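You operate a simulated robot arm through the tools that you are given. There is no shell and no other tool. Be economical: measure what you need, move in short steps, check, and stop when the job is done.

The job below is to be done with a simulated two-armed robot. You get a single attempt, and the scene is never put back.

## Task
Take the blue cloth from the left half of the bench and lay it out flat on the right half of the bench.

It is judged by the outcome, as a careful person would: the job done as asked, and still so three seconds after it is handed in. It fails if anything else is knocked over, pushed out of place, dropped, spilled or broken. Flat cloth is picked up by pressing the open fingertips on it (5 to 10 N) and closing them slowly along it; thin cloth reads only 2 to 8 mm in the jaws.

## Robot
Two 7-joint arms with two-finger parallel grippers on one trunk, on a base that drives. Base frame: it is fixed to the floor where the robot stands at the start and does not move with it; the origin is under the middle of the robot, x ahead of it, y to its left, z up. Lengths are in cm, angles in degrees, forces in N, time in s.
The left shoulder is at the start at [7, 13.4, 112.6], the right one opposite. Places, roughly: right half of the bench [70, 150, 80]. Payload 1.57 kg a hand.
The TCP of each hand is the grasp point between the finger pads, 3 cm short of the fingertips. In the tool frame z runs along the fingers and y along their closing line. The gripper opens to 8 cm. The fingers are 1.7 cm wide and 1.2 cm thick; the gripper's body (4 by 8.2 cm) begins 8 cm behind the TCP.
Orientation is told as [roll, pitch, yaw] about the base's x, y, z axes, in that order, counted from this pose: with the fingers straight down and closing along the base's y, the tool's x points along the base's -x, its y along +y and its z along -z.

## Interface
- The arms move only by the tool arm_command. It takes "left_increments", "right_increments" or both (then of equal length, played together; a hand with none holds still); each is a list of rows, each a list of 7 numbers: the turn, a rotation vector about the tool's x, y, z in degrees, then the shift along the tool's x, y, z in cm, then the finger opening in cm, from 0 to 8. In form: [[ax, ay, az, x, y, z, grip], ...]. A call has 1 to 20 rows; each row shifts and turns the commanded pose from where the row before left it, along the tool's axes as they then stand. Rows are played at 5 a second. More than 5 cm and 8.6 degrees between two rows, or a gripper value outside its range, and nothing of the call is played. A pose out of reach is approached as far as the arm can. The call stops where the force on the tool passes 40 N (or 10 N more than at its start, if that is more) or the arm is blocked; 0.2 s more then pass. Each finger travels about 15.3 cm/s and halts on what it meets, pressing with about 21 N; the grip force reading is that of the motor and also rises with nothing between the fingers. The clock runs only during rows and for 0.2 s after the last one: add rows that do not move to give the fingers time. It gives the time, the measured TCP pose, the force on the tool (base axes), the opening and the grip force at its end, in the units of the frame above (readings bear some noise).
- Cameras (640 x 400 px; columns grow to the right, rows downward): "scene" is now at [13.12, 0.62, 134.27]; the picture's right is [0.07, -1.00, 0.00], its down [-0.69, -0.05, -0.72] and it looks along [0.72, 0.05, -0.69] (base axes); focal length 256 px, centre (320, 200). "left" rides on the left gripper at [7.2, 0.7, -12.2] in its tool frame; the picture's right is [-0.09, 1.00, 0.00], its down [-0.84, -0.08, -0.54] and it looks along [-0.54, -0.05, 0.84] (tool axes); focal length 238 px, centre (320, 200). "right" rides on the right gripper at [7.2, -0.7, -12.2] in its tool frame; the picture's right is [0.09, 1.00, 0.00], its down [-0.84, 0.08, -0.54] and it looks along [-0.54, 0.05, 0.84] (tool axes); focal length 238 px, centre (320, 200). There is no depth. A picture from a camera that has moved, and an enlarged one, comes with that camera's place and axes in the base frame and with its lens.
- camera(camera): a new picture of that camera. It takes no simulated time.
- slide_trunk(by): slides the trunk up (or, below 0, down) by that many cm; the arms and the scene camera ride with it, the base frame stays. It gives what a move gives, with no picture.
- roll_base(legs): drives the robot by 1 to 6 legs, each [ahead, left, turn to the left] in cm, cm and degrees, along the robot's own axes; the way and the turn of a leg run together, so that a leg with both is an arc; at most 150 cm and 180 degrees a leg. The arms and the cameras ride along, it lands a little off, and it stops where it bumps. It gives what a move gives.
- head_to(pan, tilt): turns the head with the scene camera to pan (to the left, within 86 degrees either way) and tilt (down, from -29 to 69), counted from straight ahead of the robot. It gives what a move gives.
- close_up(camera, box): a new picture of the part [left, top, right, bottom] of that camera's present view, enlarged. It takes no simulated time.
- job_done(): hands the job in; it is judged then, once.

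Go step by step. Nothing tells you exact positions but the pictures and the camera data: compare them with the known pose of the tool, close in by small moves and look again before you grip or let go. The budget is 120 turns and 108 pictures, counting those below and the enlarged ones. Unless the task says otherwise, let go and move clear before handing in, and close with one line.

The tools are called after ">>>" as name(argument=value, ...) on one line, values as JSON. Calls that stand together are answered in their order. arm_command: Moves the arms, as the interface text tells. Its arguments: {"type":"object","properties":{"left_increments":{"type":"array","items":{"type":"array","items":{"type":"number"}}},"right_increments":{"type":"array","items":{"type":"array","items":{"type":"number"}}}},"required":[]} The other tools are called the same way: slide_trunk (by) slides the trunk up or down; roll_base (legs) drives the base; head_to (pan, tilt) turns the head that bears the scene camera; camera (camera) takes a picture; close_up (camera, box) takes an enlarged picture of a part of a camera's view; job_done () hands the job in.

At the start:

```text
time: 0.0
left_eef_pos: [49.68, 24.78, 103.06]
left_tcp_rot: [0.0, -0.1, 0.1]
left_force: [-0.2, -0.7, -0.4]
left_finger_gap: 7.98
left_grip_force: 0.0
right_eef_pos: [45.67, -20.46, 103.55]
right_tcp_rot: [0.0, 0.0, 0.0]
right_force: [0.4, -0.3, 0.1]
right_finger_gap: 7.98
right_grip_force: 0.0
trunk travel left (down, up): [-70.0, 24.0]
robot x, y, heading: [0.14, 0.01, -0.2]
head pan, tilt: [4.0, 43.7]
```

scene: 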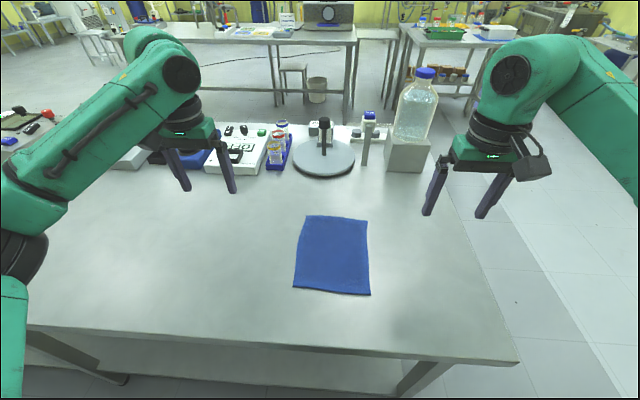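
right: 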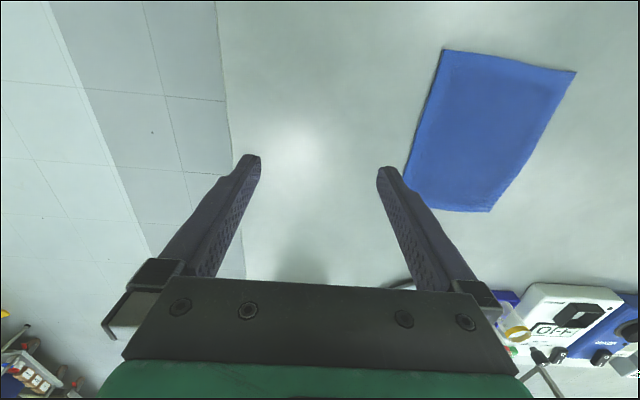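
left: 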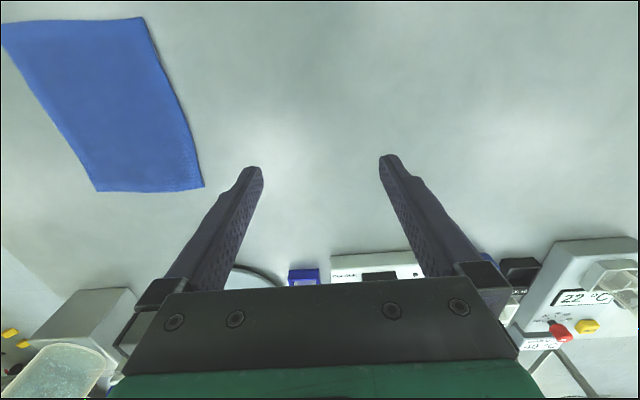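

The cloth lies flat in front of me, at roughly x 40–63, y −9 to 8.5. The target is far to my left, so I look there first.

>>> head_to(pan=60, tilt=30)

>>> camera(camera="scene")

```text
time: 1.2
left_eef_pos: [49.62, 24.93, 103.1]
left_tcp_rot: [-0.1, 0.0, 0.1]
left_force: [-0.7, -0.1, 0.2]
left_finger_gap: 8.01
left_grip_force: 0.0
right_eef_pos: [45.75, -20.54, 103.69]
right_tcp_rot: [0.0, 0.0, 0.0]
right_force: [-0.2, 0.4, -0.2]
right_finger_gap: 8.01
right_grip_force: 0.0
trunk travel left (down, up): [-70.0, 24.0]
robot x, y, heading: [0.15, -0.17, -0.2]
head pan, tilt: [60.0, 30.0]
```

```text
104 pictures are left
camera scene: at [9.44, 7.87, 136.34], right [0.87, -0.5, 0.0], down [-0.25, -0.43, -0.87], along [0.43, 0.75, -0.5], focal length 256 px, centre (320, 200)
```

scene: 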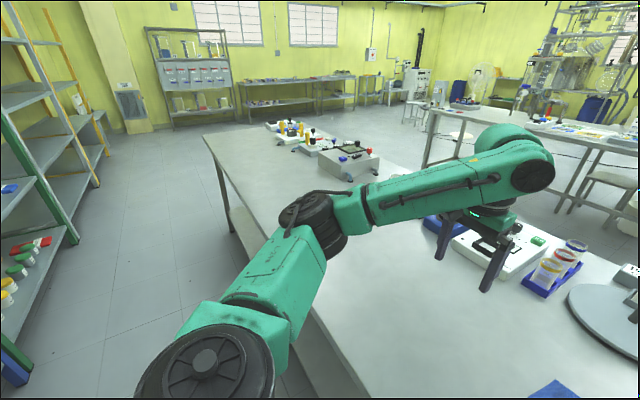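

The left end of the bench (y about 100 to 220) is clear at the front, with items only at the back, beyond about x 80. I'll bring both hands above the near edge of the cloth and check.

>>> arm_command(left_increments=[[0, 0, 0, 1.3, -3, 2.2, 6], [0, 0, 0, 1.3, -3, 2.2, 5], [0, 0, 0, 1.3, -3, 2.2, 4], [0, 0, 0, 1.3, -3, 2.2, 3], [0, 0, 0, 1.3, -3, 2.2, 3], [0, 0, 0, 1.3, -3.4, 2.2, 3], [0, 0, 0, 0, 0, 0, 3]], right_increments=[[0, 0, 0, 0.7, 2.3, 2.3, 6], [0, 0, 0, 0.7, 2.3, 2.3, 5], [0, 0, 0, 0.7, 2.3, 2.3, 4], [0, 0, 0, 0.7, 2.3, 2.3, 3], [0, 0, 0, 0.7, 2.3, 2.3, 3], [0, 0, 0, 0.5, 2.8, 2.3, 3], [0, 0, 0, 0, 0, 0, 3]])

>>> head_to(pan=0, tilt=55)

>>> camera(camera="scene")

>>> camera(camera="left")

>>> camera(camera="right")

```text
time: 2.9
left_eef_pos: [42.0, 6.41, 89.86]
left_tcp_rot: [0.0, 0.0, 0.1]
left_force: [-0.3, 1.1, -0.4]
left_finger_gap: 3.01
left_grip_force: 0.1
right_eef_pos: [41.63, -6.31, 89.66]
right_tcp_rot: [0.0, 0.0, 0.0]
right_force: [0.2, 0.2, -0.1]
right_finger_gap: 3.01
right_grip_force: 0.1
trunk travel left (down, up): [-70.0, 24.0]
robot x, y, heading: [0.5, 0.46, -0.1]
head pan, tilt: [60.0, 30.0]
```

```text
time: 4.2
left_eef_pos: [42.15, 6.38, 89.89]
left_tcp_rot: [0.0, 0.0, 0.2]
left_force: [-0.3, -0.7, -0.5]
left_finger_gap: 2.99
left_grip_force: 0.2
right_eef_pos: [41.68, -6.32, 89.69]
right_tcp_rot: [0.0, 0.0, 0.0]
right_force: [-0.5, -0.3, 0.1]
right_finger_gap: 2.99
right_grip_force: 0.2
trunk travel left (down, up): [-70.0, 24.0]
robot x, y, heading: [0.2, 0.17, -0.0]
head pan, tilt: [0.0, 55.0]
```

```text
103 pictures are left
camera scene: at [12.12, 0.05, 132.75], right [0.0, -1.0, 0.0], down [-0.82, 0.0, -0.57], along [0.57, 0.0, -0.82], focal length 256 px, centre (320, 200)
```

scene: 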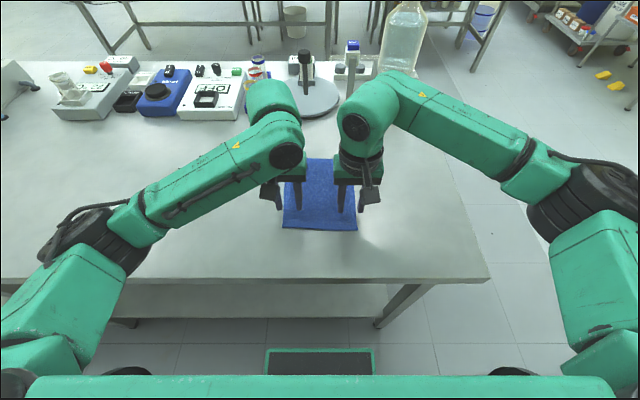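

```text
102 pictures are left
camera left: at [34.99, 7.15, 102.08], right [0.09, 1.0, 0.0], down [0.84, -0.08, 0.54], along [0.54, -0.05, -0.84], focal length 238 px, centre (320, 200)
```

left: 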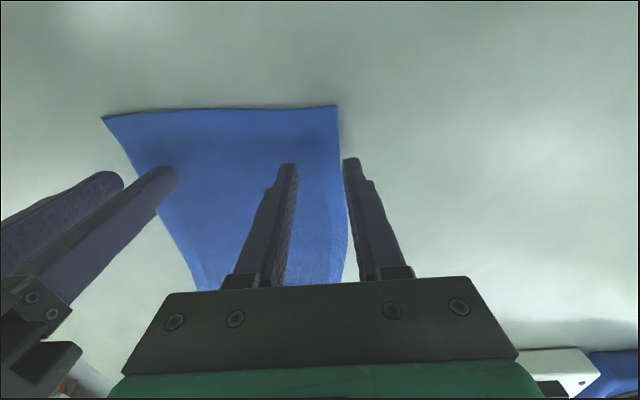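

```text
101 pictures are left
camera right: at [34.58, -7.01, 101.95], right [-0.09, 1.0, 0.0], down [0.84, 0.08, 0.54], along [0.54, 0.05, -0.84], focal length 238 px, centre (320, 200)
```

right: 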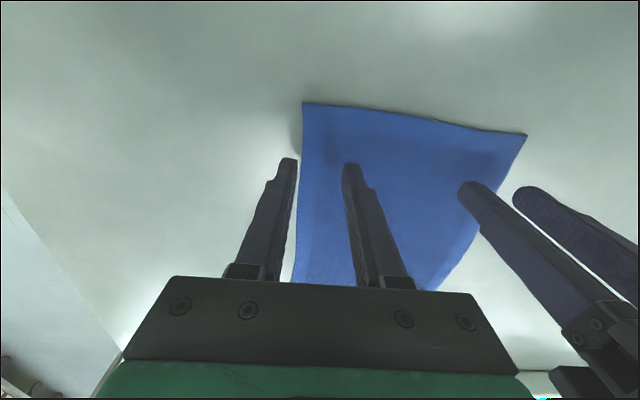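

The two hand views put the near edge of the cloth a little higher than the bench. I take a closer look before going down.

>>> close_up(camera="scene", box=[240, 140, 400, 240])

>>> close_up(camera="left", box=[80, 80, 400, 280])

```text
4.00 times, centred on (320, 190) of scene
camera zoom: at [12.12, 0.05, 132.75], right [0.0, -1.0, 0.0], down [-0.82, 0.0, -0.57], along [0.57, 0.0, -0.82], focal length 1026 px, centre (320, 240)
```

zoom: 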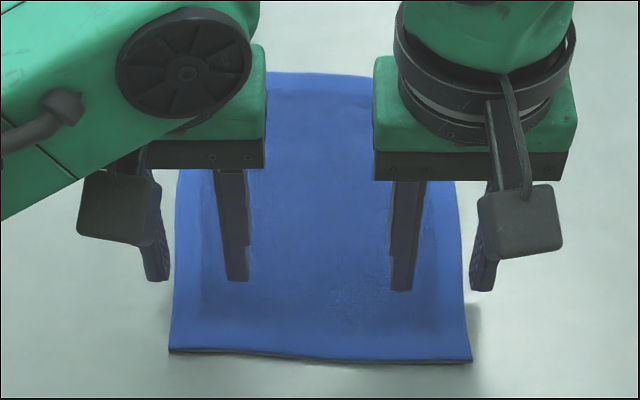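

```text
2.00 times, centred on (240, 180) of left
camera zoom: at [34.99, 7.15, 102.08], right [0.09, 1.0, 0.0], down [0.84, -0.08, 0.54], along [0.54, -0.05, -0.84], focal length 477 px, centre (480, 240)
```

zoom: 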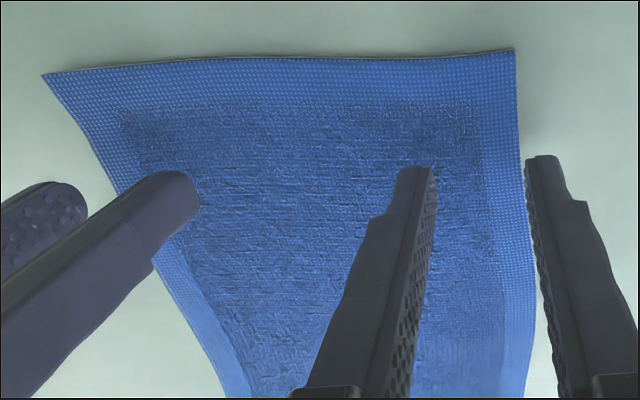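

The cloth's near edge curls slightly up; it is at about x 39.5 and y ±8.3. I shift both hands inward a little and lower them to just above the bench.

>>> arm_command(left_increments=[[0, 0, 0, 0.8, -0.8, 1, 3], [0, 0, 0, 0, 0, 1, 3], [0, 0, 0, 0, 0, 1, 3], [0, 0, 0, 0, 0, 1, 3], [0, 0, 0, 0, 0, 1, 3], [0, 0, 0, 0, 0, 0.5, 3], [0, 0, 0, 0, 0, 0, 3]], right_increments=[[0, 0, 0, 0.4, 0.7, 1, 3], [0, 0, 0, 0, 0, 1, 3], [0, 0, 0, 0, 0, 1, 3], [0, 0, 0, 0, 0, 1, 3], [0, 0, 0, 0, 0, 1, 3], [0, 0, 0, 0, 0, 0.3, 3], [0, 0, 0, 0, 0, 0, 3]])

>>> camera(camera="left")

>>> camera(camera="right")

>>> close_up(camera="scene", box=[240, 160, 400, 260])

```text
time: 4.9
left_eef_pos: [41.24, 5.35, 88.35]
left_tcp_rot: [-0.4, -1.5, 0.3]
left_force: [-3.7, 0.2, 20.7]
left_finger_gap: 2.95
left_grip_force: 0.1
right_eef_pos: [41.12, -5.45, 88.27]
right_tcp_rot: [0.5, -1.2, -0.2]
right_force: [-3.2, -3.3, 22.6]
right_finger_gap: 2.98
right_grip_force: 0.0
trunk travel left (down, up): [-70.0, 24.0]
robot x, y, heading: [-0.28, 0.05, 0.1]
head pan, tilt: [0.0, 55.0]
stopped in row 3 (right hand): the force on the tool passed its limit (the readings are from after the stop); the commanded pose is now the measured one
```

```text
98 pictures are left
camera left: at [33.7, 6.19, 100.27], right [0.09, 1.0, 0.0], down [0.82, -0.07, 0.56], along [0.56, -0.05, -0.83], focal length 238 px, centre (320, 200)
```

left: 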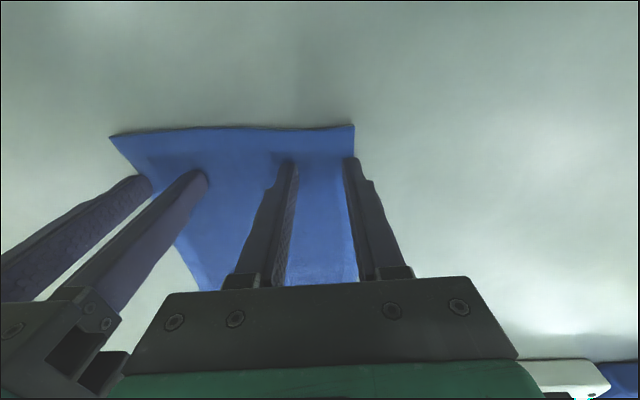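

```text
97 pictures are left
camera right: at [33.92, -6.21, 100.34], right [-0.09, 1.0, 0.01], down [0.83, 0.07, 0.56], along [0.56, 0.06, -0.83], focal length 238 px, centre (320, 200)
```

right: 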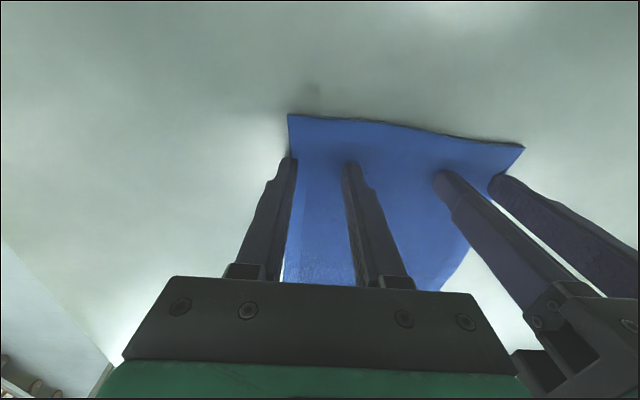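

```text
4.00 times, centred on (320, 210) of scene
camera zoom: at [11.49, 0.0, 132.86], right [0.0, -1.0, 0.0], down [-0.82, 0.0, -0.58], along [0.58, 0.0, -0.82], focal length 1026 px, centre (320, 160)
```

zoom: 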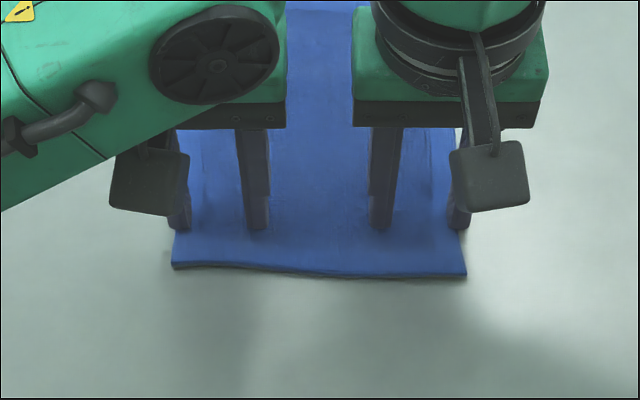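

Both tips met firm resistance at about z 85, five above the stated bench height. I'll touch bare bench with the right hand to learn whether that is the bench itself or something under the cloth.

>>> arm_command(left_increments=[[0, 0, 0, 0, 0, -1, 3], [0, 0, 0, 0, 0, -1, 3], [0, 0, 0, 0, 0, 0, 3], [0, 0, 0, 0, 0, 0, 3], [0, 0, 0, 0, 0, 0, 3], [0, 0, 0, 0, 0, 0, 3], [0, 0, 0, 0, 0, 0, 3], [0, 0, 0, 0, 0, 0, 3], [0, 0, 0, 0, 0, 0, 3], [0, 0, 0, 0, 0, 0, 3], [0, 0, 0, 0, 0, 0, 3], [0, 0, 0, 0, 0, 0, 3], [0, 0, 0, 0, 0, 0, 3]], right_increments=[[0, 0, 0, 0, 0, -1, 3], [0, 0, 0, 0, 0, -1, 3], [0, 0, 0, 0, -4, 0, 3], [0, 0, 0, 0, -4, 0, 3], [0, 0, 0, 0, -4, 0, 3], [0, 0, 0, 0, 0, 1, 3], [0, 0, 0, 0, 0, 1, 3], [0, 0, 0, 0, 0, 1, 3], [0, 0, 0, 0, 0, 1, 3], [0, 0, 0, 0, 0, 1, 3], [0, 0, 0, 0, 0, 1, 3], [0, 0, 0, 0, 0, 1, 3], [0, 0, 0, 0, 0, 0, 3]])

>>> camera(camera="right")

>>> camera(camera="scene")

```text
time: 6.7
left_eef_pos: [41.02, 5.47, 90.15]
left_tcp_rot: [-0.3, -1.1, 0.2]
left_force: [-0.8, 0.7, 0.1]
left_finger_gap: 3.01
left_grip_force: 0.0
right_eef_pos: [41.46, -17.36, 88.0]
right_tcp_rot: [0.8, -1.4, -0.1]
right_force: [-15.5, -0.3, 23.8]
right_finger_gap: 3.06
right_grip_force: 0.7
trunk travel left (down, up): [-70.0, 24.0]
robot x, y, heading: [0.32, -0.08, -0.0]
head pan, tilt: [0.0, 55.0]
stopped in row 8 (right hand): the force on the tool passed its limit (the readings are from after the stop); the commanded pose is now the measured one
```

```text
95 pictures are left
camera right: at [34.0, -18.12, 100.08], right [-0.09, 1.0, 0.01], down [0.82, 0.07, 0.56], along [0.56, 0.06, -0.83], focal length 238 px, centre (320, 200)
```

right: 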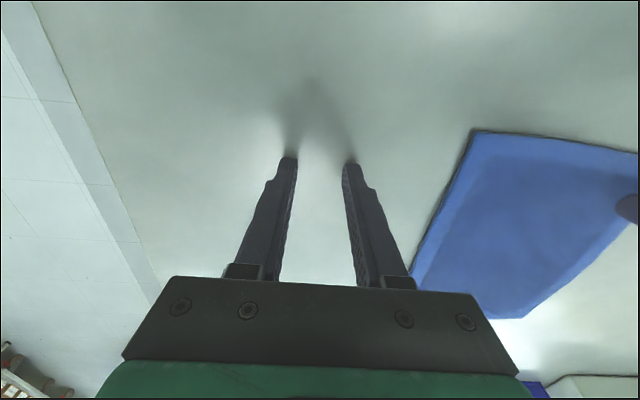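

```text
94 pictures are left
camera scene: at [11.65, 0.08, 132.82], right [0.0, -1.0, 0.0], down [-0.82, 0.0, -0.58], along [0.58, 0.0, -0.82], focal length 256 px, centre (320, 200)
```

scene: 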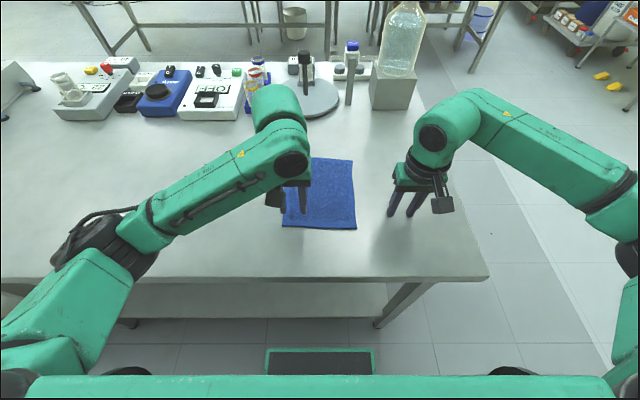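

The bench top is really at z of about 85, so the cloth lies directly on it, with x 38–59 and y ±8. I'll reposition both hands right at the near edge, just above it.

>>> arm_command(left_increments=[[0, 1.1, 0, 0.5, 0, 0, 2.5], [0, 0, 0, 0.5, 0, 0, 2.5], [0, 0, 0, 0.5, 0, 0, 2.5], [0, 0, 0, 0.3, 0, 0, 2.5], [0, 0, 0, 0, 0, 0, 2.5], [0, 0, 0, 0, 0, 0.5, 2.5], [0, 0, 0, 0, 0, 0.5, 2.5], [0, 0, 0, 0, 0, 0, 2.5]], right_increments=[[0.8, 1.3, 0, 0, 0, -1, 2.5], [0, 0, 0, 0.5, 0, -1, 2.5], [0, 0, 0, 0.5, 4, 0, 2.5], [0, 0, 0, 0.6, 4, 0, 2.5], [0, 0, 0, 0.6, 4, 0, 2.5], [0, 0, 0, 0, 0, 0.5, 2.5], [0, 0, 0, 0, 0, 0.5, 2.5], [0, 0, 0, 0, 0, 0, 2.5]])

>>> camera(camera="left")

>>> camera(camera="right")

>>> close_up(camera="scene", box=[240, 160, 400, 260])

```text
time: 8.5
left_eef_pos: [39.54, 5.49, 88.7]
left_tcp_rot: [-0.3, 0.2, 0.1]
left_force: [0.4, -0.2, -0.5]
left_finger_gap: 2.5
left_grip_force: 0.0
right_eef_pos: [39.68, -5.4, 88.84]
right_tcp_rot: [-0.1, -0.2, -0.1]
right_force: [0.2, -0.3, 0.9]
right_finger_gap: 2.5
right_grip_force: 0.0
trunk travel left (down, up): [-70.0, 24.0]
robot x, y, heading: [0.14, 0.17, 0.1]
head pan, tilt: [0.0, 55.0]
```

```text
93 pictures are left
camera left: at [32.49, 6.13, 100.9], right [0.09, 1.0, -0.01], down [0.84, -0.07, 0.54], along [0.54, -0.05, -0.84], focal length 238 px, centre (320, 200)
```

left: 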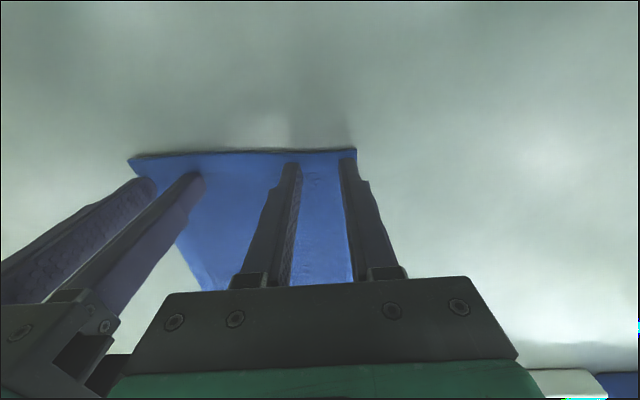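

```text
92 pictures are left
camera right: at [32.63, -5.91, 101.0], right [-0.09, 1.0, 0.0], down [0.84, 0.08, 0.54], along [0.54, 0.05, -0.84], focal length 238 px, centre (320, 200)
```

right: 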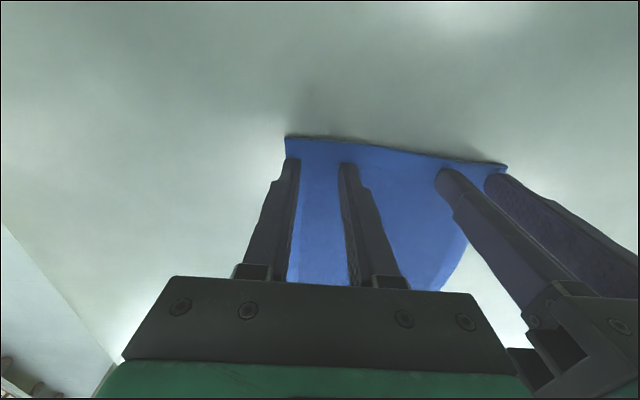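

```text
4.00 times, centred on (320, 210) of scene
camera zoom: at [12.12, 0.05, 132.74], right [0.0, -1.0, 0.0], down [-0.82, 0.0, -0.57], along [0.57, 0.0, -0.82], focal length 1026 px, centre (320, 160)
```

zoom: 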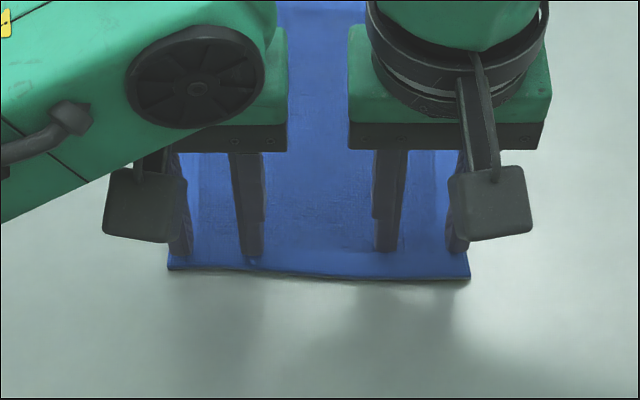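

Fingertips are over both near corners of the cloth. I now press down gently.

>>> arm_command(left_increments=[[0, 0, 0, 0.2, 0, 0.15, 2.5], [0, 0, 0, 0, 0, 0.15, 2.5], [0, 0, 0, 0, 0, 0.15, 2.5], [0, 0, 0, 0, 0, 0, 2.5]], right_increments=[[0, 0, 0, 0.2, 0, 0.15, 2.5], [0, 0, 0, 0, 0, 0.15, 2.5], [0, 0, 0, 0, 0, 0.15, 2.5], [0, 0, 0, 0, 0, 0, 2.5]])

```text
time: 9.5
left_eef_pos: [39.41, 5.56, 88.4]
left_tcp_rot: [-0.3, 0.3, 0.2]
left_force: [0.9, 0.4, 3.8]
left_finger_gap: 2.48
left_grip_force: 0.2
right_eef_pos: [39.44, -5.32, 88.44]
right_tcp_rot: [0.0, -0.3, -0.1]
right_force: [1.3, 1.8, 5.2]
right_finger_gap: 2.52
right_grip_force: 0.0
trunk travel left (down, up): [-70.0, 24.0]
robot x, y, heading: [0.15, 0.02, 0.2]
head pan, tilt: [0.0, 55.0]
```

>>> arm_command(left_increments=[[0, 0, 0, 0, 0, 0.12, 2.5], [0, 0, 0, 0, 0, 0.05, 2.3], [0, 0, 0, 0, 0, 0, 2.1], [0, 0, 0, 0, 0, 0, 1.9], [0, 0, 0, 0, 0, 0, 1.7], [0, 0, 0, 0, 0, 0, 1.5], [0, 0, 0, 0, 0, 0, 1.3], [0, 0, 0, 0, 0, 0, 1.1], [0, 0, 0, 0, 0, 0, 0.9], [0, 0, 0, 0, 0, 0, 0.7], [0, 0, 0, 0, 0, 0, 0.5], [0, 0, 0, 0, 0, 0, 0.3], [0, 0, 0, 0, 0, 0, 0.1], [0, 0, 0, 0, 0, 0, 0], [0, 0, 0, 0, 0, 0, 0]], right_increments=[[0, 0, 0, 0, 0, 0.1, 2.5], [0, 0, 0, 0, 0, 0, 2.3], [0, 0, 0, 0, 0, 0, 2.1], [0, 0, 0, 0, 0, 0, 1.9], [0, 0, 0, 0, 0, 0, 1.7], [0, 0, 0, 0, 0, 0, 1.5], [0, 0, 0, 0, 0, 0, 1.3], [0, 0, 0, 0, 0, 0, 1.1], [0, 0, 0, 0, 0, 0, 0.9], [0, 0, 0, 0, 0, 0, 0.7], [0, 0, 0, 0, 0, 0, 0.5], [0, 0, 0, 0, 0, 0, 0.3], [0, 0, 0, 0, 0, 0, 0.1], [0, 0, 0, 0, 0, 0, 0], [0, 0, 0, 0, 0, 0, 0]])

>>> camera(camera="left")

>>> camera(camera="right")

```text
time: 12.7
left_eef_pos: [39.24, 5.45, 88.33]
left_tcp_rot: [-0.2, 0.2, 0.3]
left_force: [0.4, 0.3, 10.0]
left_finger_gap: 0.02
left_grip_force: 21.2
right_eef_pos: [39.13, -5.3, 88.32]
right_tcp_rot: [-0.1, -0.3, -0.1]
right_force: [-0.1, -0.3, 14.2]
right_finger_gap: 0.0
right_grip_force: 21.5
trunk travel left (down, up): [-70.0, 24.0]
robot x, y, heading: [0.26, 0.12, -0.2]
head pan, tilt: [0.0, 55.0]
```

```text
90 pictures are left
camera left: at [32.1, 6.24, 100.49], right [0.09, 1.0, -0.01], down [0.84, -0.07, 0.54], along [0.54, -0.05, -0.84], focal length 238 px, centre (320, 200)
```

left: 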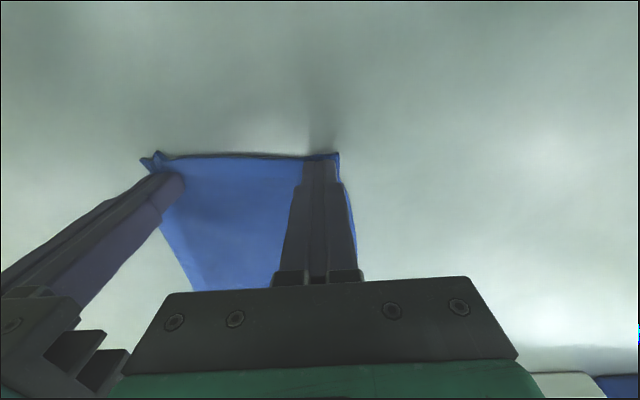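

```text
89 pictures are left
camera right: at [32.08, -6.03, 100.51], right [-0.09, 1.0, 0.0], down [0.83, 0.08, 0.55], along [0.54, 0.05, -0.84], focal length 238 px, centre (320, 200)
```

right: 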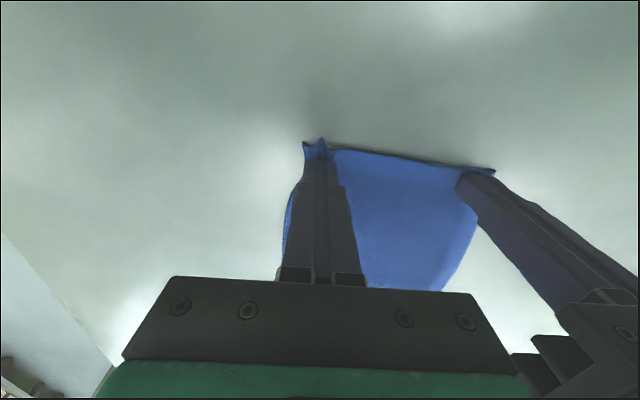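

There are small folds at the fingers, but the gaps read zero, so I test with a small lift.

>>> arm_command(left_increments=[[0, 0, 0, 0, 0, -0.5, 0], [0, 0, 0, 0, 0, -0.5, 0], [0, 0, 0, 0, 0, -1, 0], [0, 0, 0, 0, 0, 0, 0]], right_increments=[[0, 0, 0, 0, 0, -0.5, 0], [0, 0, 0, 0, 0, -0.5, 0], [0, 0, 0, 0, 0, -1, 0], [0, 0, 0, 0, 0, 0, 0]])

>>> camera(camera="left")

>>> camera(camera="right")

>>> close_up(camera="scene", box=[240, 160, 400, 260])

```text
time: 13.7
left_eef_pos: [39.41, 5.55, 90.25]
left_tcp_rot: [-0.2, 0.3, 0.2]
left_force: [0.4, -1.0, -1.5]
left_finger_gap: 0.0
left_grip_force: 20.6
right_eef_pos: [39.35, -5.41, 90.05]
right_tcp_rot: [-0.1, -0.1, -0.1]
right_force: [0.2, -0.1, 0.4]
right_finger_gap: 0.02
right_grip_force: 21.5
trunk travel left (down, up): [-70.0, 24.0]
robot x, y, heading: [-0.08, -0.1, 0.1]
head pan, tilt: [0.0, 55.0]
```

```text
88 pictures are left
camera left: at [32.3, 6.27, 102.34], right [0.09, 1.0, -0.01], down [0.84, -0.07, 0.54], along [0.54, -0.05, -0.84], focal length 238 px, centre (320, 200)
```

left: 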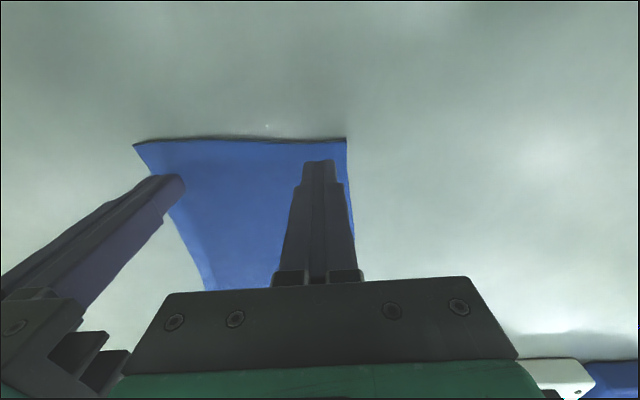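

```text
87 pictures are left
camera right: at [32.39, -6.0, 102.33], right [-0.09, 1.0, 0.0], down [0.84, 0.08, 0.54], along [0.54, 0.05, -0.84], focal length 238 px, centre (320, 200)
```

right: 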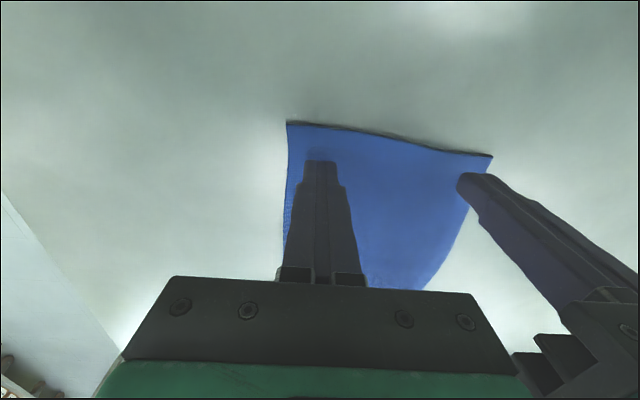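

```text
4.00 times, centred on (320, 210) of scene
camera zoom: at [12.16, 0.03, 132.74], right [0.0, -1.0, 0.0], down [-0.82, 0.0, -0.57], along [0.57, 0.0, -0.82], focal length 1026 px, centre (320, 160)
```

zoom: 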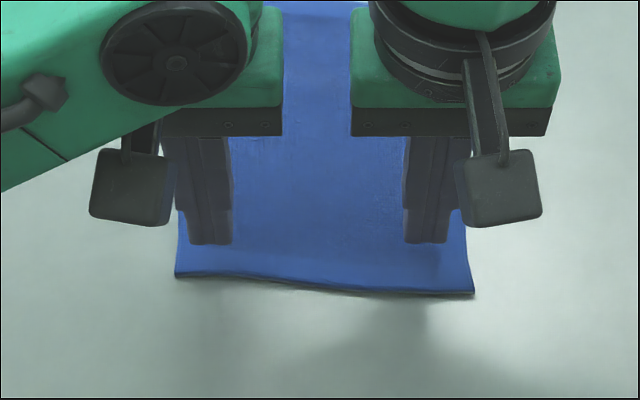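

The cloth slipped out and sprang back flat. I'll retry with a wider opening and a firmer press.

>>> arm_command(left_increments=[[0, 0, 0, 0, -0.2, 0, 1.5], [0, 0, 0, 0, -0.2, 0, 3.4], [0, 0, 0, 0, 0, 0.5, 3.4], [0, 0, 0, 0, 0, 0.5, 3.4], [0, 0, 0, 0, 0, 0.5, 3.4], [0, 0, 0, 0, 0, 0.3, 3.4], [0, 0, 0, 0, 0, 0.2, 3.4], [0, 0, 0, 0, 0, 0.1, 3.4], [0, 0, 0, 0, 0, 0, 3.4]], right_increments=[[0, 0, 0, 0, 0.2, 0, 1.5], [0, 0, 0, 0, 0.2, 0, 3.4], [0, 0, 0, 0, 0, 0.5, 3.4], [0, 0, 0, 0, 0, 0.5, 3.4], [0, 0, 0, 0, 0, 0.5, 3.4], [0, 0, 0, 0, 0, 0.3, 3.4], [0, 0, 0, 0, 0, 0.2, 3.4], [0, 0, 0, 0, 0, 0, 3.4], [0, 0, 0, 0, 0, 0, 3.4]])

>>> camera(camera="left")

>>> camera(camera="right")

```text
time: 15.7
left_eef_pos: [39.15, 4.9, 88.32]
left_tcp_rot: [-0.4, -0.1, 0.3]
left_force: [2.6, -1.5, 18.2]
left_finger_gap: 3.4
left_grip_force: 0.0
right_eef_pos: [39.26, -5.12, 88.28]
right_tcp_rot: [0.0, -0.5, -0.1]
right_force: [4.3, 0.8, 19.9]
right_finger_gap: 3.39
right_grip_force: 0.1
trunk travel left (down, up): [-70.0, 24.0]
robot x, y, heading: [0.01, -0.62, -0.0]
head pan, tilt: [0.0, 55.0]
```

```text
85 pictures are left
camera left: at [32.03, 5.74, 100.44], right [0.09, 1.0, -0.01], down [0.84, -0.07, 0.54], along [0.54, -0.05, -0.84], focal length 238 px, centre (320, 200)
```

left: 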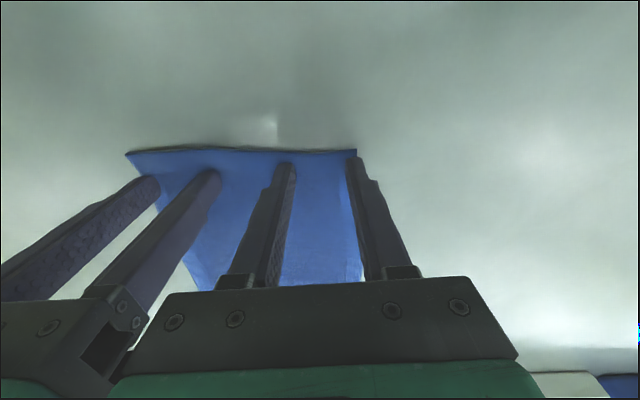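

```text
84 pictures are left
camera right: at [32.2, -5.66, 100.46], right [-0.09, 1.0, 0.0], down [0.83, 0.08, 0.55], along [0.55, 0.05, -0.84], focal length 238 px, centre (320, 200)
```

right: 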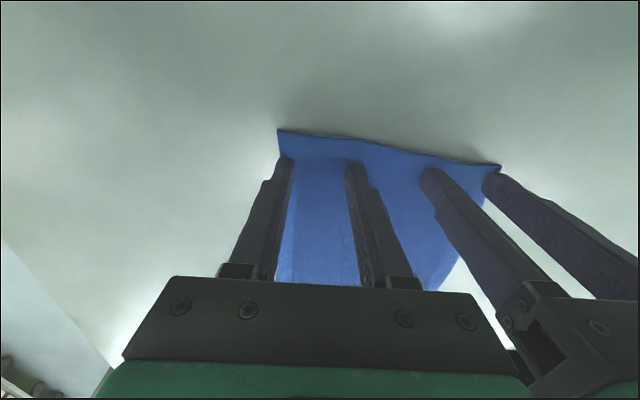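

Pressing at 18–20 N is more than needed, so I ease off to about 9 N and close slowly.

>>> arm_command(left_increments=[[0, 0, 0, 0, 0, -0.1, 3.4], [0, 0, 0, 0, 0, -0.1, 3.4], [0, 0, 0, 0, 0, 0, 3.4]], right_increments=[[0, 0, 0, 0, 0, -0.1, 3.4], [0, 0, 0, 0, 0, -0.1, 3.4], [0, 0, 0, 0, 0, 0, 3.4]])

```text
time: 16.5
left_eef_pos: [39.05, 5.08, 88.29]
left_tcp_rot: [-0.3, 0.2, 0.2]
left_force: [0.5, -1.9, 6.3]
left_finger_gap: 3.41
left_grip_force: 0.1
right_eef_pos: [39.39, -5.04, 88.3]
right_tcp_rot: [-0.1, -0.3, 0.0]
right_force: [2.9, -0.3, 18.8]
right_finger_gap: 3.43
right_grip_force: 0.3
trunk travel left (down, up): [-70.0, 24.0]
robot x, y, heading: [0.16, -0.03, -0.0]
head pan, tilt: [0.0, 55.0]
```

>>> arm_command(left_increments=[[0, 0, 0, 0, 0, 0.05, 3.4], [0, 0, 0, 0, 0, 0, 3.2], [0, 0, 0, 0, 0, 0, 3.0], [0, 0, 0, 0, 0, 0, 2.8], [0, 0, 0, 0, 0, 0, 2.6], [0, 0, 0, 0, 0, 0, 2.4], [0, 0, 0, 0, 0, 0, 2.2], [0, 0, 0, 0, 0, 0, 2.0]], right_increments=[[0, 0, 0, 0, 0, -0.13, 3.4], [0, 0, 0, 0, 0, 0, 3.2], [0, 0, 0, 0, 0, 0, 3.0], [0, 0, 0, 0, 0, 0, 2.8], [0, 0, 0, 0, 0, 0, 2.6], [0, 0, 0, 0, 0, 0, 2.4], [0, 0, 0, 0, 0, 0, 2.2], [0, 0, 0, 0, 0, 0, 2.0]])

>>> camera(camera="left")

>>> camera(camera="right")

```text
time: 18.3
left_eef_pos: [39.28, 5.08, 88.37]
left_tcp_rot: [-0.4, 0.2, 0.3]
left_force: [0.6, -0.8, 7.3]
left_finger_gap: 1.89
left_grip_force: 0.0
right_eef_pos: [39.36, -4.97, 88.51]
right_tcp_rot: [-0.1, -0.2, -0.1]
right_force: [-1.3, 0.6, 1.6]
right_finger_gap: 1.92
right_grip_force: 0.1
trunk travel left (down, up): [-70.0, 24.0]
robot x, y, heading: [0.06, 0.12, -0.0]
head pan, tilt: [0.0, 55.0]
```

```text
83 pictures are left
camera left: at [32.03, 5.78, 100.53], right [0.09, 1.0, -0.01], down [0.84, -0.07, 0.54], along [0.54, -0.05, -0.84], focal length 238 px, centre (320, 200)
```

left: 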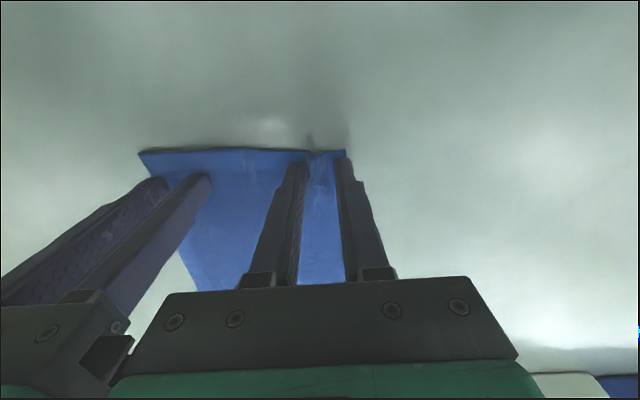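

```text
82 pictures are left
camera right: at [32.26, -5.62, 100.62], right [-0.09, 1.0, 0.0], down [0.83, 0.08, 0.55], along [0.54, 0.05, -0.84], focal length 238 px, centre (320, 200)
```

right: 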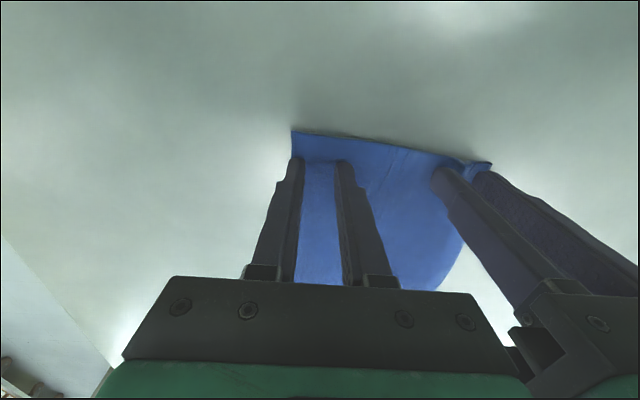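

The left hand is forming a fold well; the right has lost its pressure. I'll finish closing the left while the right reopens and presses anew.

>>> arm_command(left_increments=[[0, 0, 0, 0, 0, 0, 1.8], [0, 0, 0, 0, 0, 0, 1.6], [0, 0, 0, 0, 0, 0, 1.4], [0, 0, 0, 0, 0, 0, 1.2], [0, 0, 0, 0, 0, 0, 1.0], [0, 0, 0, 0, 0, 0, 0.8], [0, 0, 0, 0, 0, 0, 0.6], [0, 0, 0, 0, 0, 0, 0.4], [0, 0, 0, 0, 0, 0, 0.2], [0, 0, 0, 0, 0, 0, 0], [0, 0, 0, 0, 0, 0, 0]], right_increments=[[0, 0, 0, 0, 0, -0.2, 3.4], [0, 0, 0, 0, 0, 0, 3.4], [0, 0, 0, 0, 0, 0.2, 3.4], [0, 0, 0, 0, 0, 0.05, 3.4], [0, 0, 0, 0, 0, 0.05, 3.4], [0, 0, 0, 0, 0, 0, 3.4], [0, 0, 0, 0, 0, 0, 3.4], [0, 0, 0, 0, 0, 0, 3.4], [0, 0, 0, 0, 0, 0, 3.4], [0, 0, 0, 0, 0, 0, 3.4], [0, 0, 0, 0, 0, 0, 3.4]])

>>> camera(camera="left")

```text
time: 20.7
left_eef_pos: [39.02, 5.02, 88.3]
left_tcp_rot: [-0.3, 0.2, 0.2]
left_force: [-1.6, -3.6, 8.0]
left_finger_gap: 0.4
left_grip_force: 20.4
right_eef_pos: [39.35, -4.9, 88.32]
right_tcp_rot: [-0.2, -0.2, -0.1]
right_force: [0.8, 3.7, 4.7]
right_finger_gap: 3.48
right_grip_force: 0.2
trunk travel left (down, up): [-70.0, 24.0]
robot x, y, heading: [0.22, -0.07, -0.0]
head pan, tilt: [0.0, 55.0]
```

```text
81 pictures are left
camera left: at [32.02, 5.76, 100.53], right [0.09, 1.0, -0.01], down [0.84, -0.07, 0.54], along [0.54, -0.05, -0.84], focal length 238 px, centre (320, 200)
```

left: 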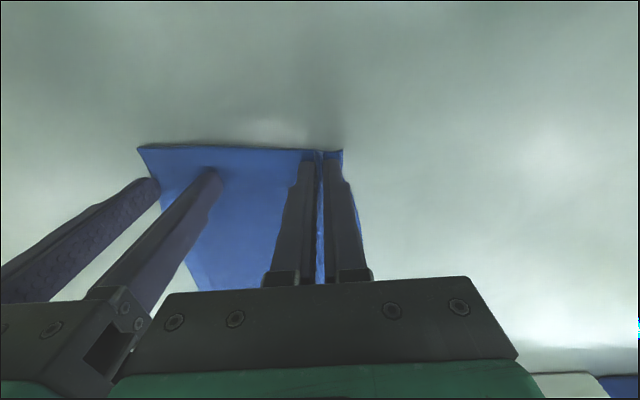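

The left hand holds a 4 mm fold. Now the right presses a little more and closes.

>>> arm_command(right_increments=[[0, 0, 0, 0, 0, 0.08, 3.4], [0, 0, 0, 0, 0, 0, 3.4], [0, 0, 0, 0, 0, 0, 3.2], [0, 0, 0, 0, 0, 0, 3.0], [0, 0, 0, 0, 0, 0, 2.8], [0, 0, 0, 0, 0, 0, 2.6], [0, 0, 0, 0, 0, 0, 2.4], [0, 0, 0, 0, 0, 0, 2.2], [0, 0, 0, 0, 0, 0, 2.0], [0, 0, 0, 0, 0, 0, 1.8], [0, 0, 0, 0, 0, 0, 1.6]])

>>> camera(camera="right")

```text
time: 23.1
left_eef_pos: [39.2, 4.99, 88.35]
left_tcp_rot: [-0.2, 0.0, 0.1]
left_force: [0.2, -2.8, 6.6]
left_finger_gap: 0.39
left_grip_force: 20.9
right_eef_pos: [39.38, -4.92, 88.31]
right_tcp_rot: [-0.1, -0.2, -0.1]
right_force: [-0.5, 2.2, 7.4]
right_finger_gap: 1.63
right_grip_force: 1.8
trunk travel left (down, up): [-70.0, 24.0]
robot x, y, heading: [0.27, 0.09, -0.0]
head pan, tilt: [0.0, 55.0]
```

```text
80 pictures are left
camera right: at [32.19, -5.55, 100.52], right [-0.09, 1.0, 0.0], down [0.83, 0.08, 0.55], along [0.54, 0.05, -0.84], focal length 238 px, centre (320, 200)
```

right: 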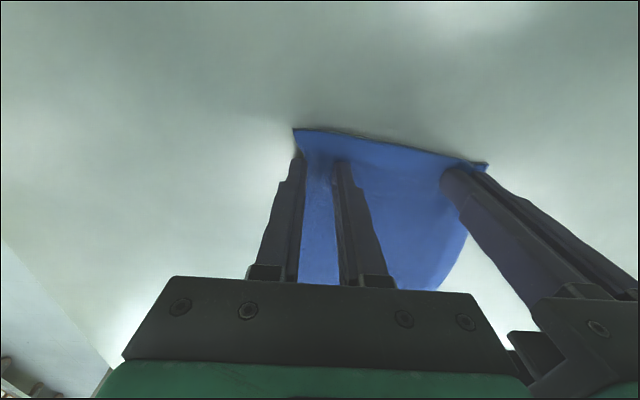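

>>> arm_command(right_increments=[[0, 0, 0, 0, 0, 0, 1.4], [0, 0, 0, 0, 0, 0, 1.2], [0, 0, 0, 0, 0, 0, 1.0], [0, 0, 0, 0, 0, 0, 0.8], [0, 0, 0, 0, 0, 0, 0.6], [0, 0, 0, 0, 0, 0, 0.4], [0, 0, 0, 0, 0, 0, 0.2], [0, 0, 0, 0, 0, 0, 0], [0, 0, 0, 0, 0, 0, 0]])

>>> camera(camera="right")

```text
time: 25.1
left_eef_pos: [39.17, 5.02, 88.35]
left_tcp_rot: [-0.4, 0.1, 0.2]
left_force: [-1.5, -15.7, 5.7]
left_finger_gap: 0.42
left_grip_force: 21.2
right_eef_pos: [39.23, -4.8, 88.26]
right_tcp_rot: [0.0, -0.3, -0.1]
right_force: [0.8, 16.4, 6.5]
right_finger_gap: 0.42
right_grip_force: 21.2
trunk travel left (down, up): [-70.0, 24.0]
robot x, y, heading: [-0.13, 0.09, -0.2]
head pan, tilt: [0.0, 55.0]
```

```text
79 pictures are left
camera right: at [32.19, -5.52, 100.53], right [-0.09, 1.0, 0.0], down [0.83, 0.08, 0.55], along [0.54, 0.05, -0.84], focal length 238 px, centre (320, 200)
```

right: 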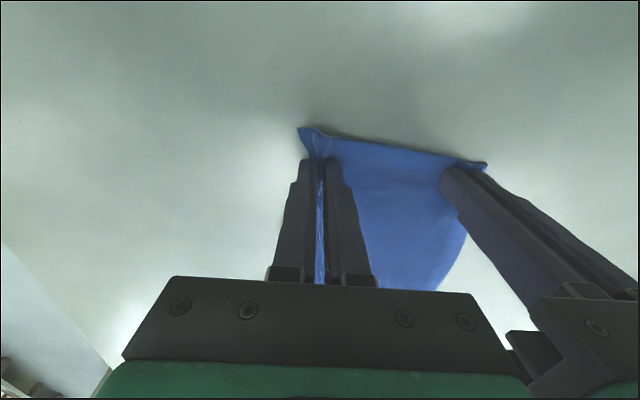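

Both hands hold the cloth (4 mm each), with some tension between them. I ease inward slightly and lift a little to check.

>>> arm_command(left_increments=[[0, 0, 0, 0, -0.15, -0.3, 0], [0, 0, 0, 0, -0.1, -0.7, 0], [0, 0, 0, 0, 0, -1, 0], [0, 0, 0, 0, 0, -1, 0], [0, 0, 0, 0, 0, -1, 0], [0, 0, 0, 0, 0, 0, 0]], right_increments=[[0, 0, 0, 0, 0.15, -0.3, 0], [0, 0, 0, 0, 0.1, -0.7, 0], [0, 0, 0, 0, 0, -1, 0], [0, 0, 0, 0, 0, -1, 0], [0, 0, 0, 0, 0, -1, 0], [0, 0, 0, 0, 0, 0, 0]])

>>> close_up(camera="scene", box=[200, 110, 440, 260])

```text
time: 26.5
left_eef_pos: [39.27, 4.87, 92.17]
left_tcp_rot: [-0.3, 0.3, 0.2]
left_force: [-0.3, -8.5, 0.5]
left_finger_gap: 0.34
left_grip_force: 20.9
right_eef_pos: [39.47, -4.84, 92.26]
right_tcp_rot: [-0.1, -0.3, -0.1]
right_force: [0.6, 8.4, -1.0]
right_finger_gap: 0.41
right_grip_force: 21.1
trunk travel left (down, up): [-70.0, 24.0]
robot x, y, heading: [-0.02, -0.38, 0.1]
head pan, tilt: [0.0, 55.0]
```

```text
2.67 times, centred on (320, 185) of scene
camera zoom: at [12.14, 0.02, 132.74], right [0.0, -1.0, 0.0], down [-0.82, 0.0, -0.57], along [0.57, 0.0, -0.82], focal length 684 px, centre (320, 240)
```

zoom: 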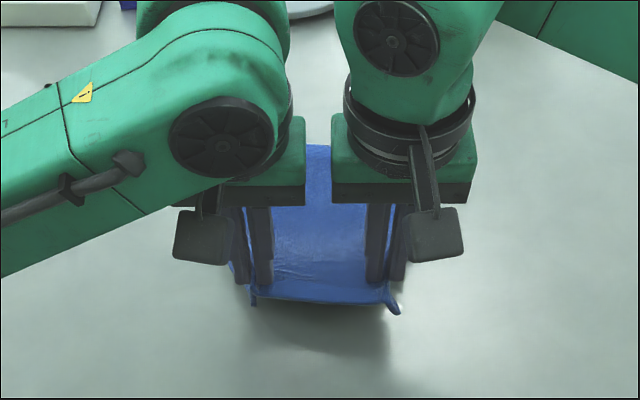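

Both corners are lifting cleanly. I relieve the tension a bit more and raise the trunk.

>>> arm_command(left_increments=[[0, 0, 0, 0, -0.15, -0.5, 0], [0, 0, 0, 0, 0, -0.5, 0]], right_increments=[[0, 0, 0, 0, 0.15, -0.5, 0], [0, 0, 0, 0, 0, -0.5, 0]])

>>> slide_trunk(by=20)

>>> camera(camera="scene")

>>> camera(camera="right")

```text
time: 27.1
left_eef_pos: [39.36, 4.74, 93.12]
left_tcp_rot: [-0.4, 0.3, 0.3]
left_force: [-0.5, -5.8, -0.9]
left_finger_gap: 0.38
left_grip_force: 21.0
right_eef_pos: [39.47, -4.63, 93.23]
right_tcp_rot: [-0.1, -0.2, -0.3]
right_force: [0.1, 5.6, -0.9]
right_finger_gap: 0.4
right_grip_force: 20.9
trunk travel left (down, up): [-70.0, 24.0]
robot x, y, heading: [0.01, -0.02, 0.1]
head pan, tilt: [0.0, 55.0]
```

```text
time: 29.2
left_eef_pos: [39.42, 4.83, 113.14]
left_tcp_rot: [-0.3, 0.2, 0.2]
left_force: [0.0, -4.6, -0.4]
left_finger_gap: 0.38
left_grip_force: 21.1
right_eef_pos: [39.46, -4.89, 113.33]
right_tcp_rot: [-0.1, -0.3, -0.2]
right_force: [-0.1, 4.8, -0.2]
right_finger_gap: 0.41
right_grip_force: 20.7
trunk travel left (down, up): [-90.0, 4.0]
robot x, y, heading: [0.03, 0.18, -0.2]
head pan, tilt: [0.0, 55.0]
```

```text
77 pictures are left
camera scene: at [12.15, 0.03, 152.74], right [0.0, -1.0, 0.0], down [-0.82, 0.0, -0.57], along [0.57, 0.0, -0.82], focal length 256 px, centre (320, 200)
```

scene: 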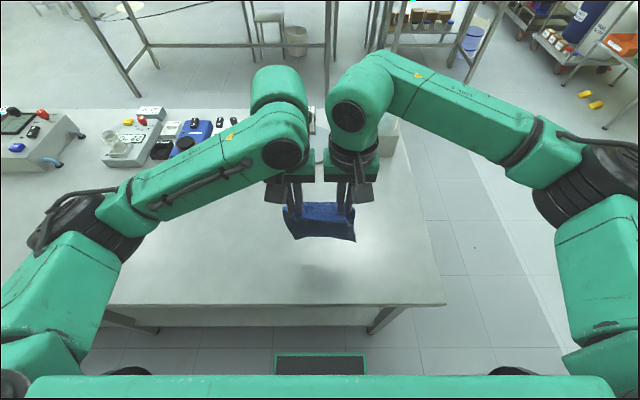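

```text
76 pictures are left
camera right: at [32.33, -5.3, 125.49], right [-0.09, 1.0, 0.0], down [0.84, 0.08, 0.54], along [0.54, 0.05, -0.84], focal length 238 px, centre (320, 200)
```

right: 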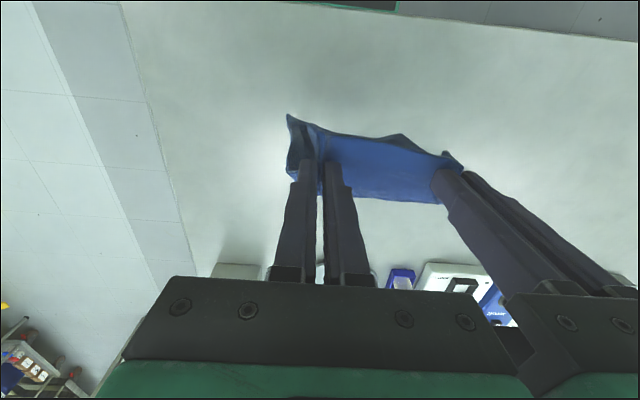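

The cloth hangs freely from both hands. I drive left along the bench, halfway first.

>>> roll_base(legs=[[0, 75, 0]])

>>> camera(camera="scene")

```text
time: 33.3
left_eef_pos: [40.04, 78.99, 113.11]
left_tcp_rot: [-0.3, 0.2, -0.8]
left_force: [-0.5, -4.4, 0.3]
left_finger_gap: 0.38
left_grip_force: 21.5
right_eef_pos: [39.9, 69.54, 113.18]
right_tcp_rot: [0.0, -0.2, -1.0]
right_force: [0.7, 4.8, -0.8]
right_finger_gap: 0.41
right_grip_force: 20.7
trunk travel left (down, up): [-90.0, 4.0]
robot x, y, heading: [0.68, 74.48, -1.0]
head pan, tilt: [0.0, 55.0]
```

```text
75 pictures are left
camera scene: at [12.75, 74.66, 152.74], right [-0.02, -1.0, 0.0], down [-0.82, 0.01, -0.57], along [0.57, -0.01, -0.82], focal length 256 px, centre (320, 200)
```

scene: 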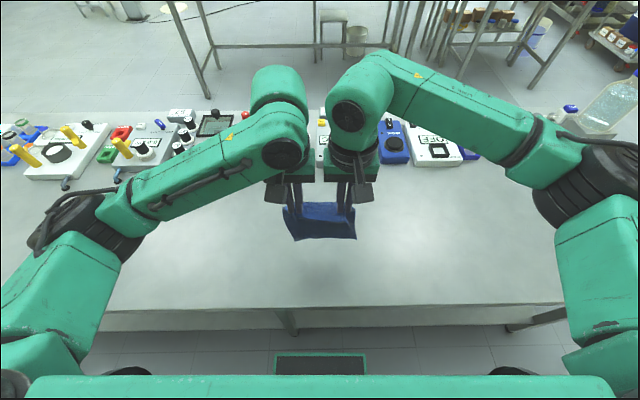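

>>> roll_base(legs=[[0, 75, 1]])

>>> camera(camera="scene")

>>> camera(camera="left")

```text
time: 37.4
left_eef_pos: [40.36, 154.67, 113.04]
left_tcp_rot: [-0.3, 0.3, 0.6]
left_force: [-0.7, -4.9, 0.2]
left_finger_gap: 0.4
left_grip_force: 21.4
right_eef_pos: [40.47, 145.23, 113.22]
right_tcp_rot: [0.1, -0.2, 0.2]
right_force: [0.1, 5.3, -0.1]
right_finger_gap: 0.42
right_grip_force: 20.5
trunk travel left (down, up): [-90.0, 4.0]
robot x, y, heading: [0.91, 149.43, 0.2]
head pan, tilt: [0.0, 55.0]
```

```text
74 pictures are left
camera scene: at [13.15, 149.71, 152.74], right [0.01, -1.0, 0.0], down [-0.82, 0.0, -0.57], along [0.57, 0.0, -0.82], focal length 256 px, centre (320, 200)
```

scene: 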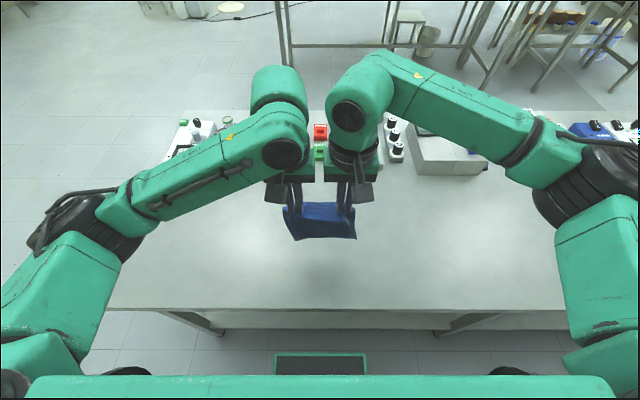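

```text
73 pictures are left
camera left: at [33.26, 155.31, 125.32], right [0.08, 1.0, -0.01], down [0.84, -0.07, 0.54], along [0.54, -0.05, -0.84], focal length 238 px, centre (320, 200)
```

left: 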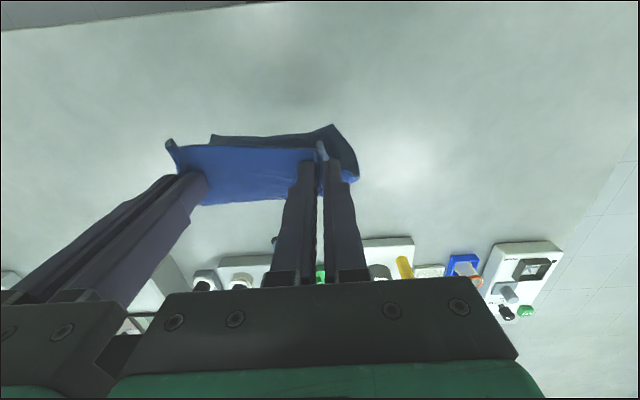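

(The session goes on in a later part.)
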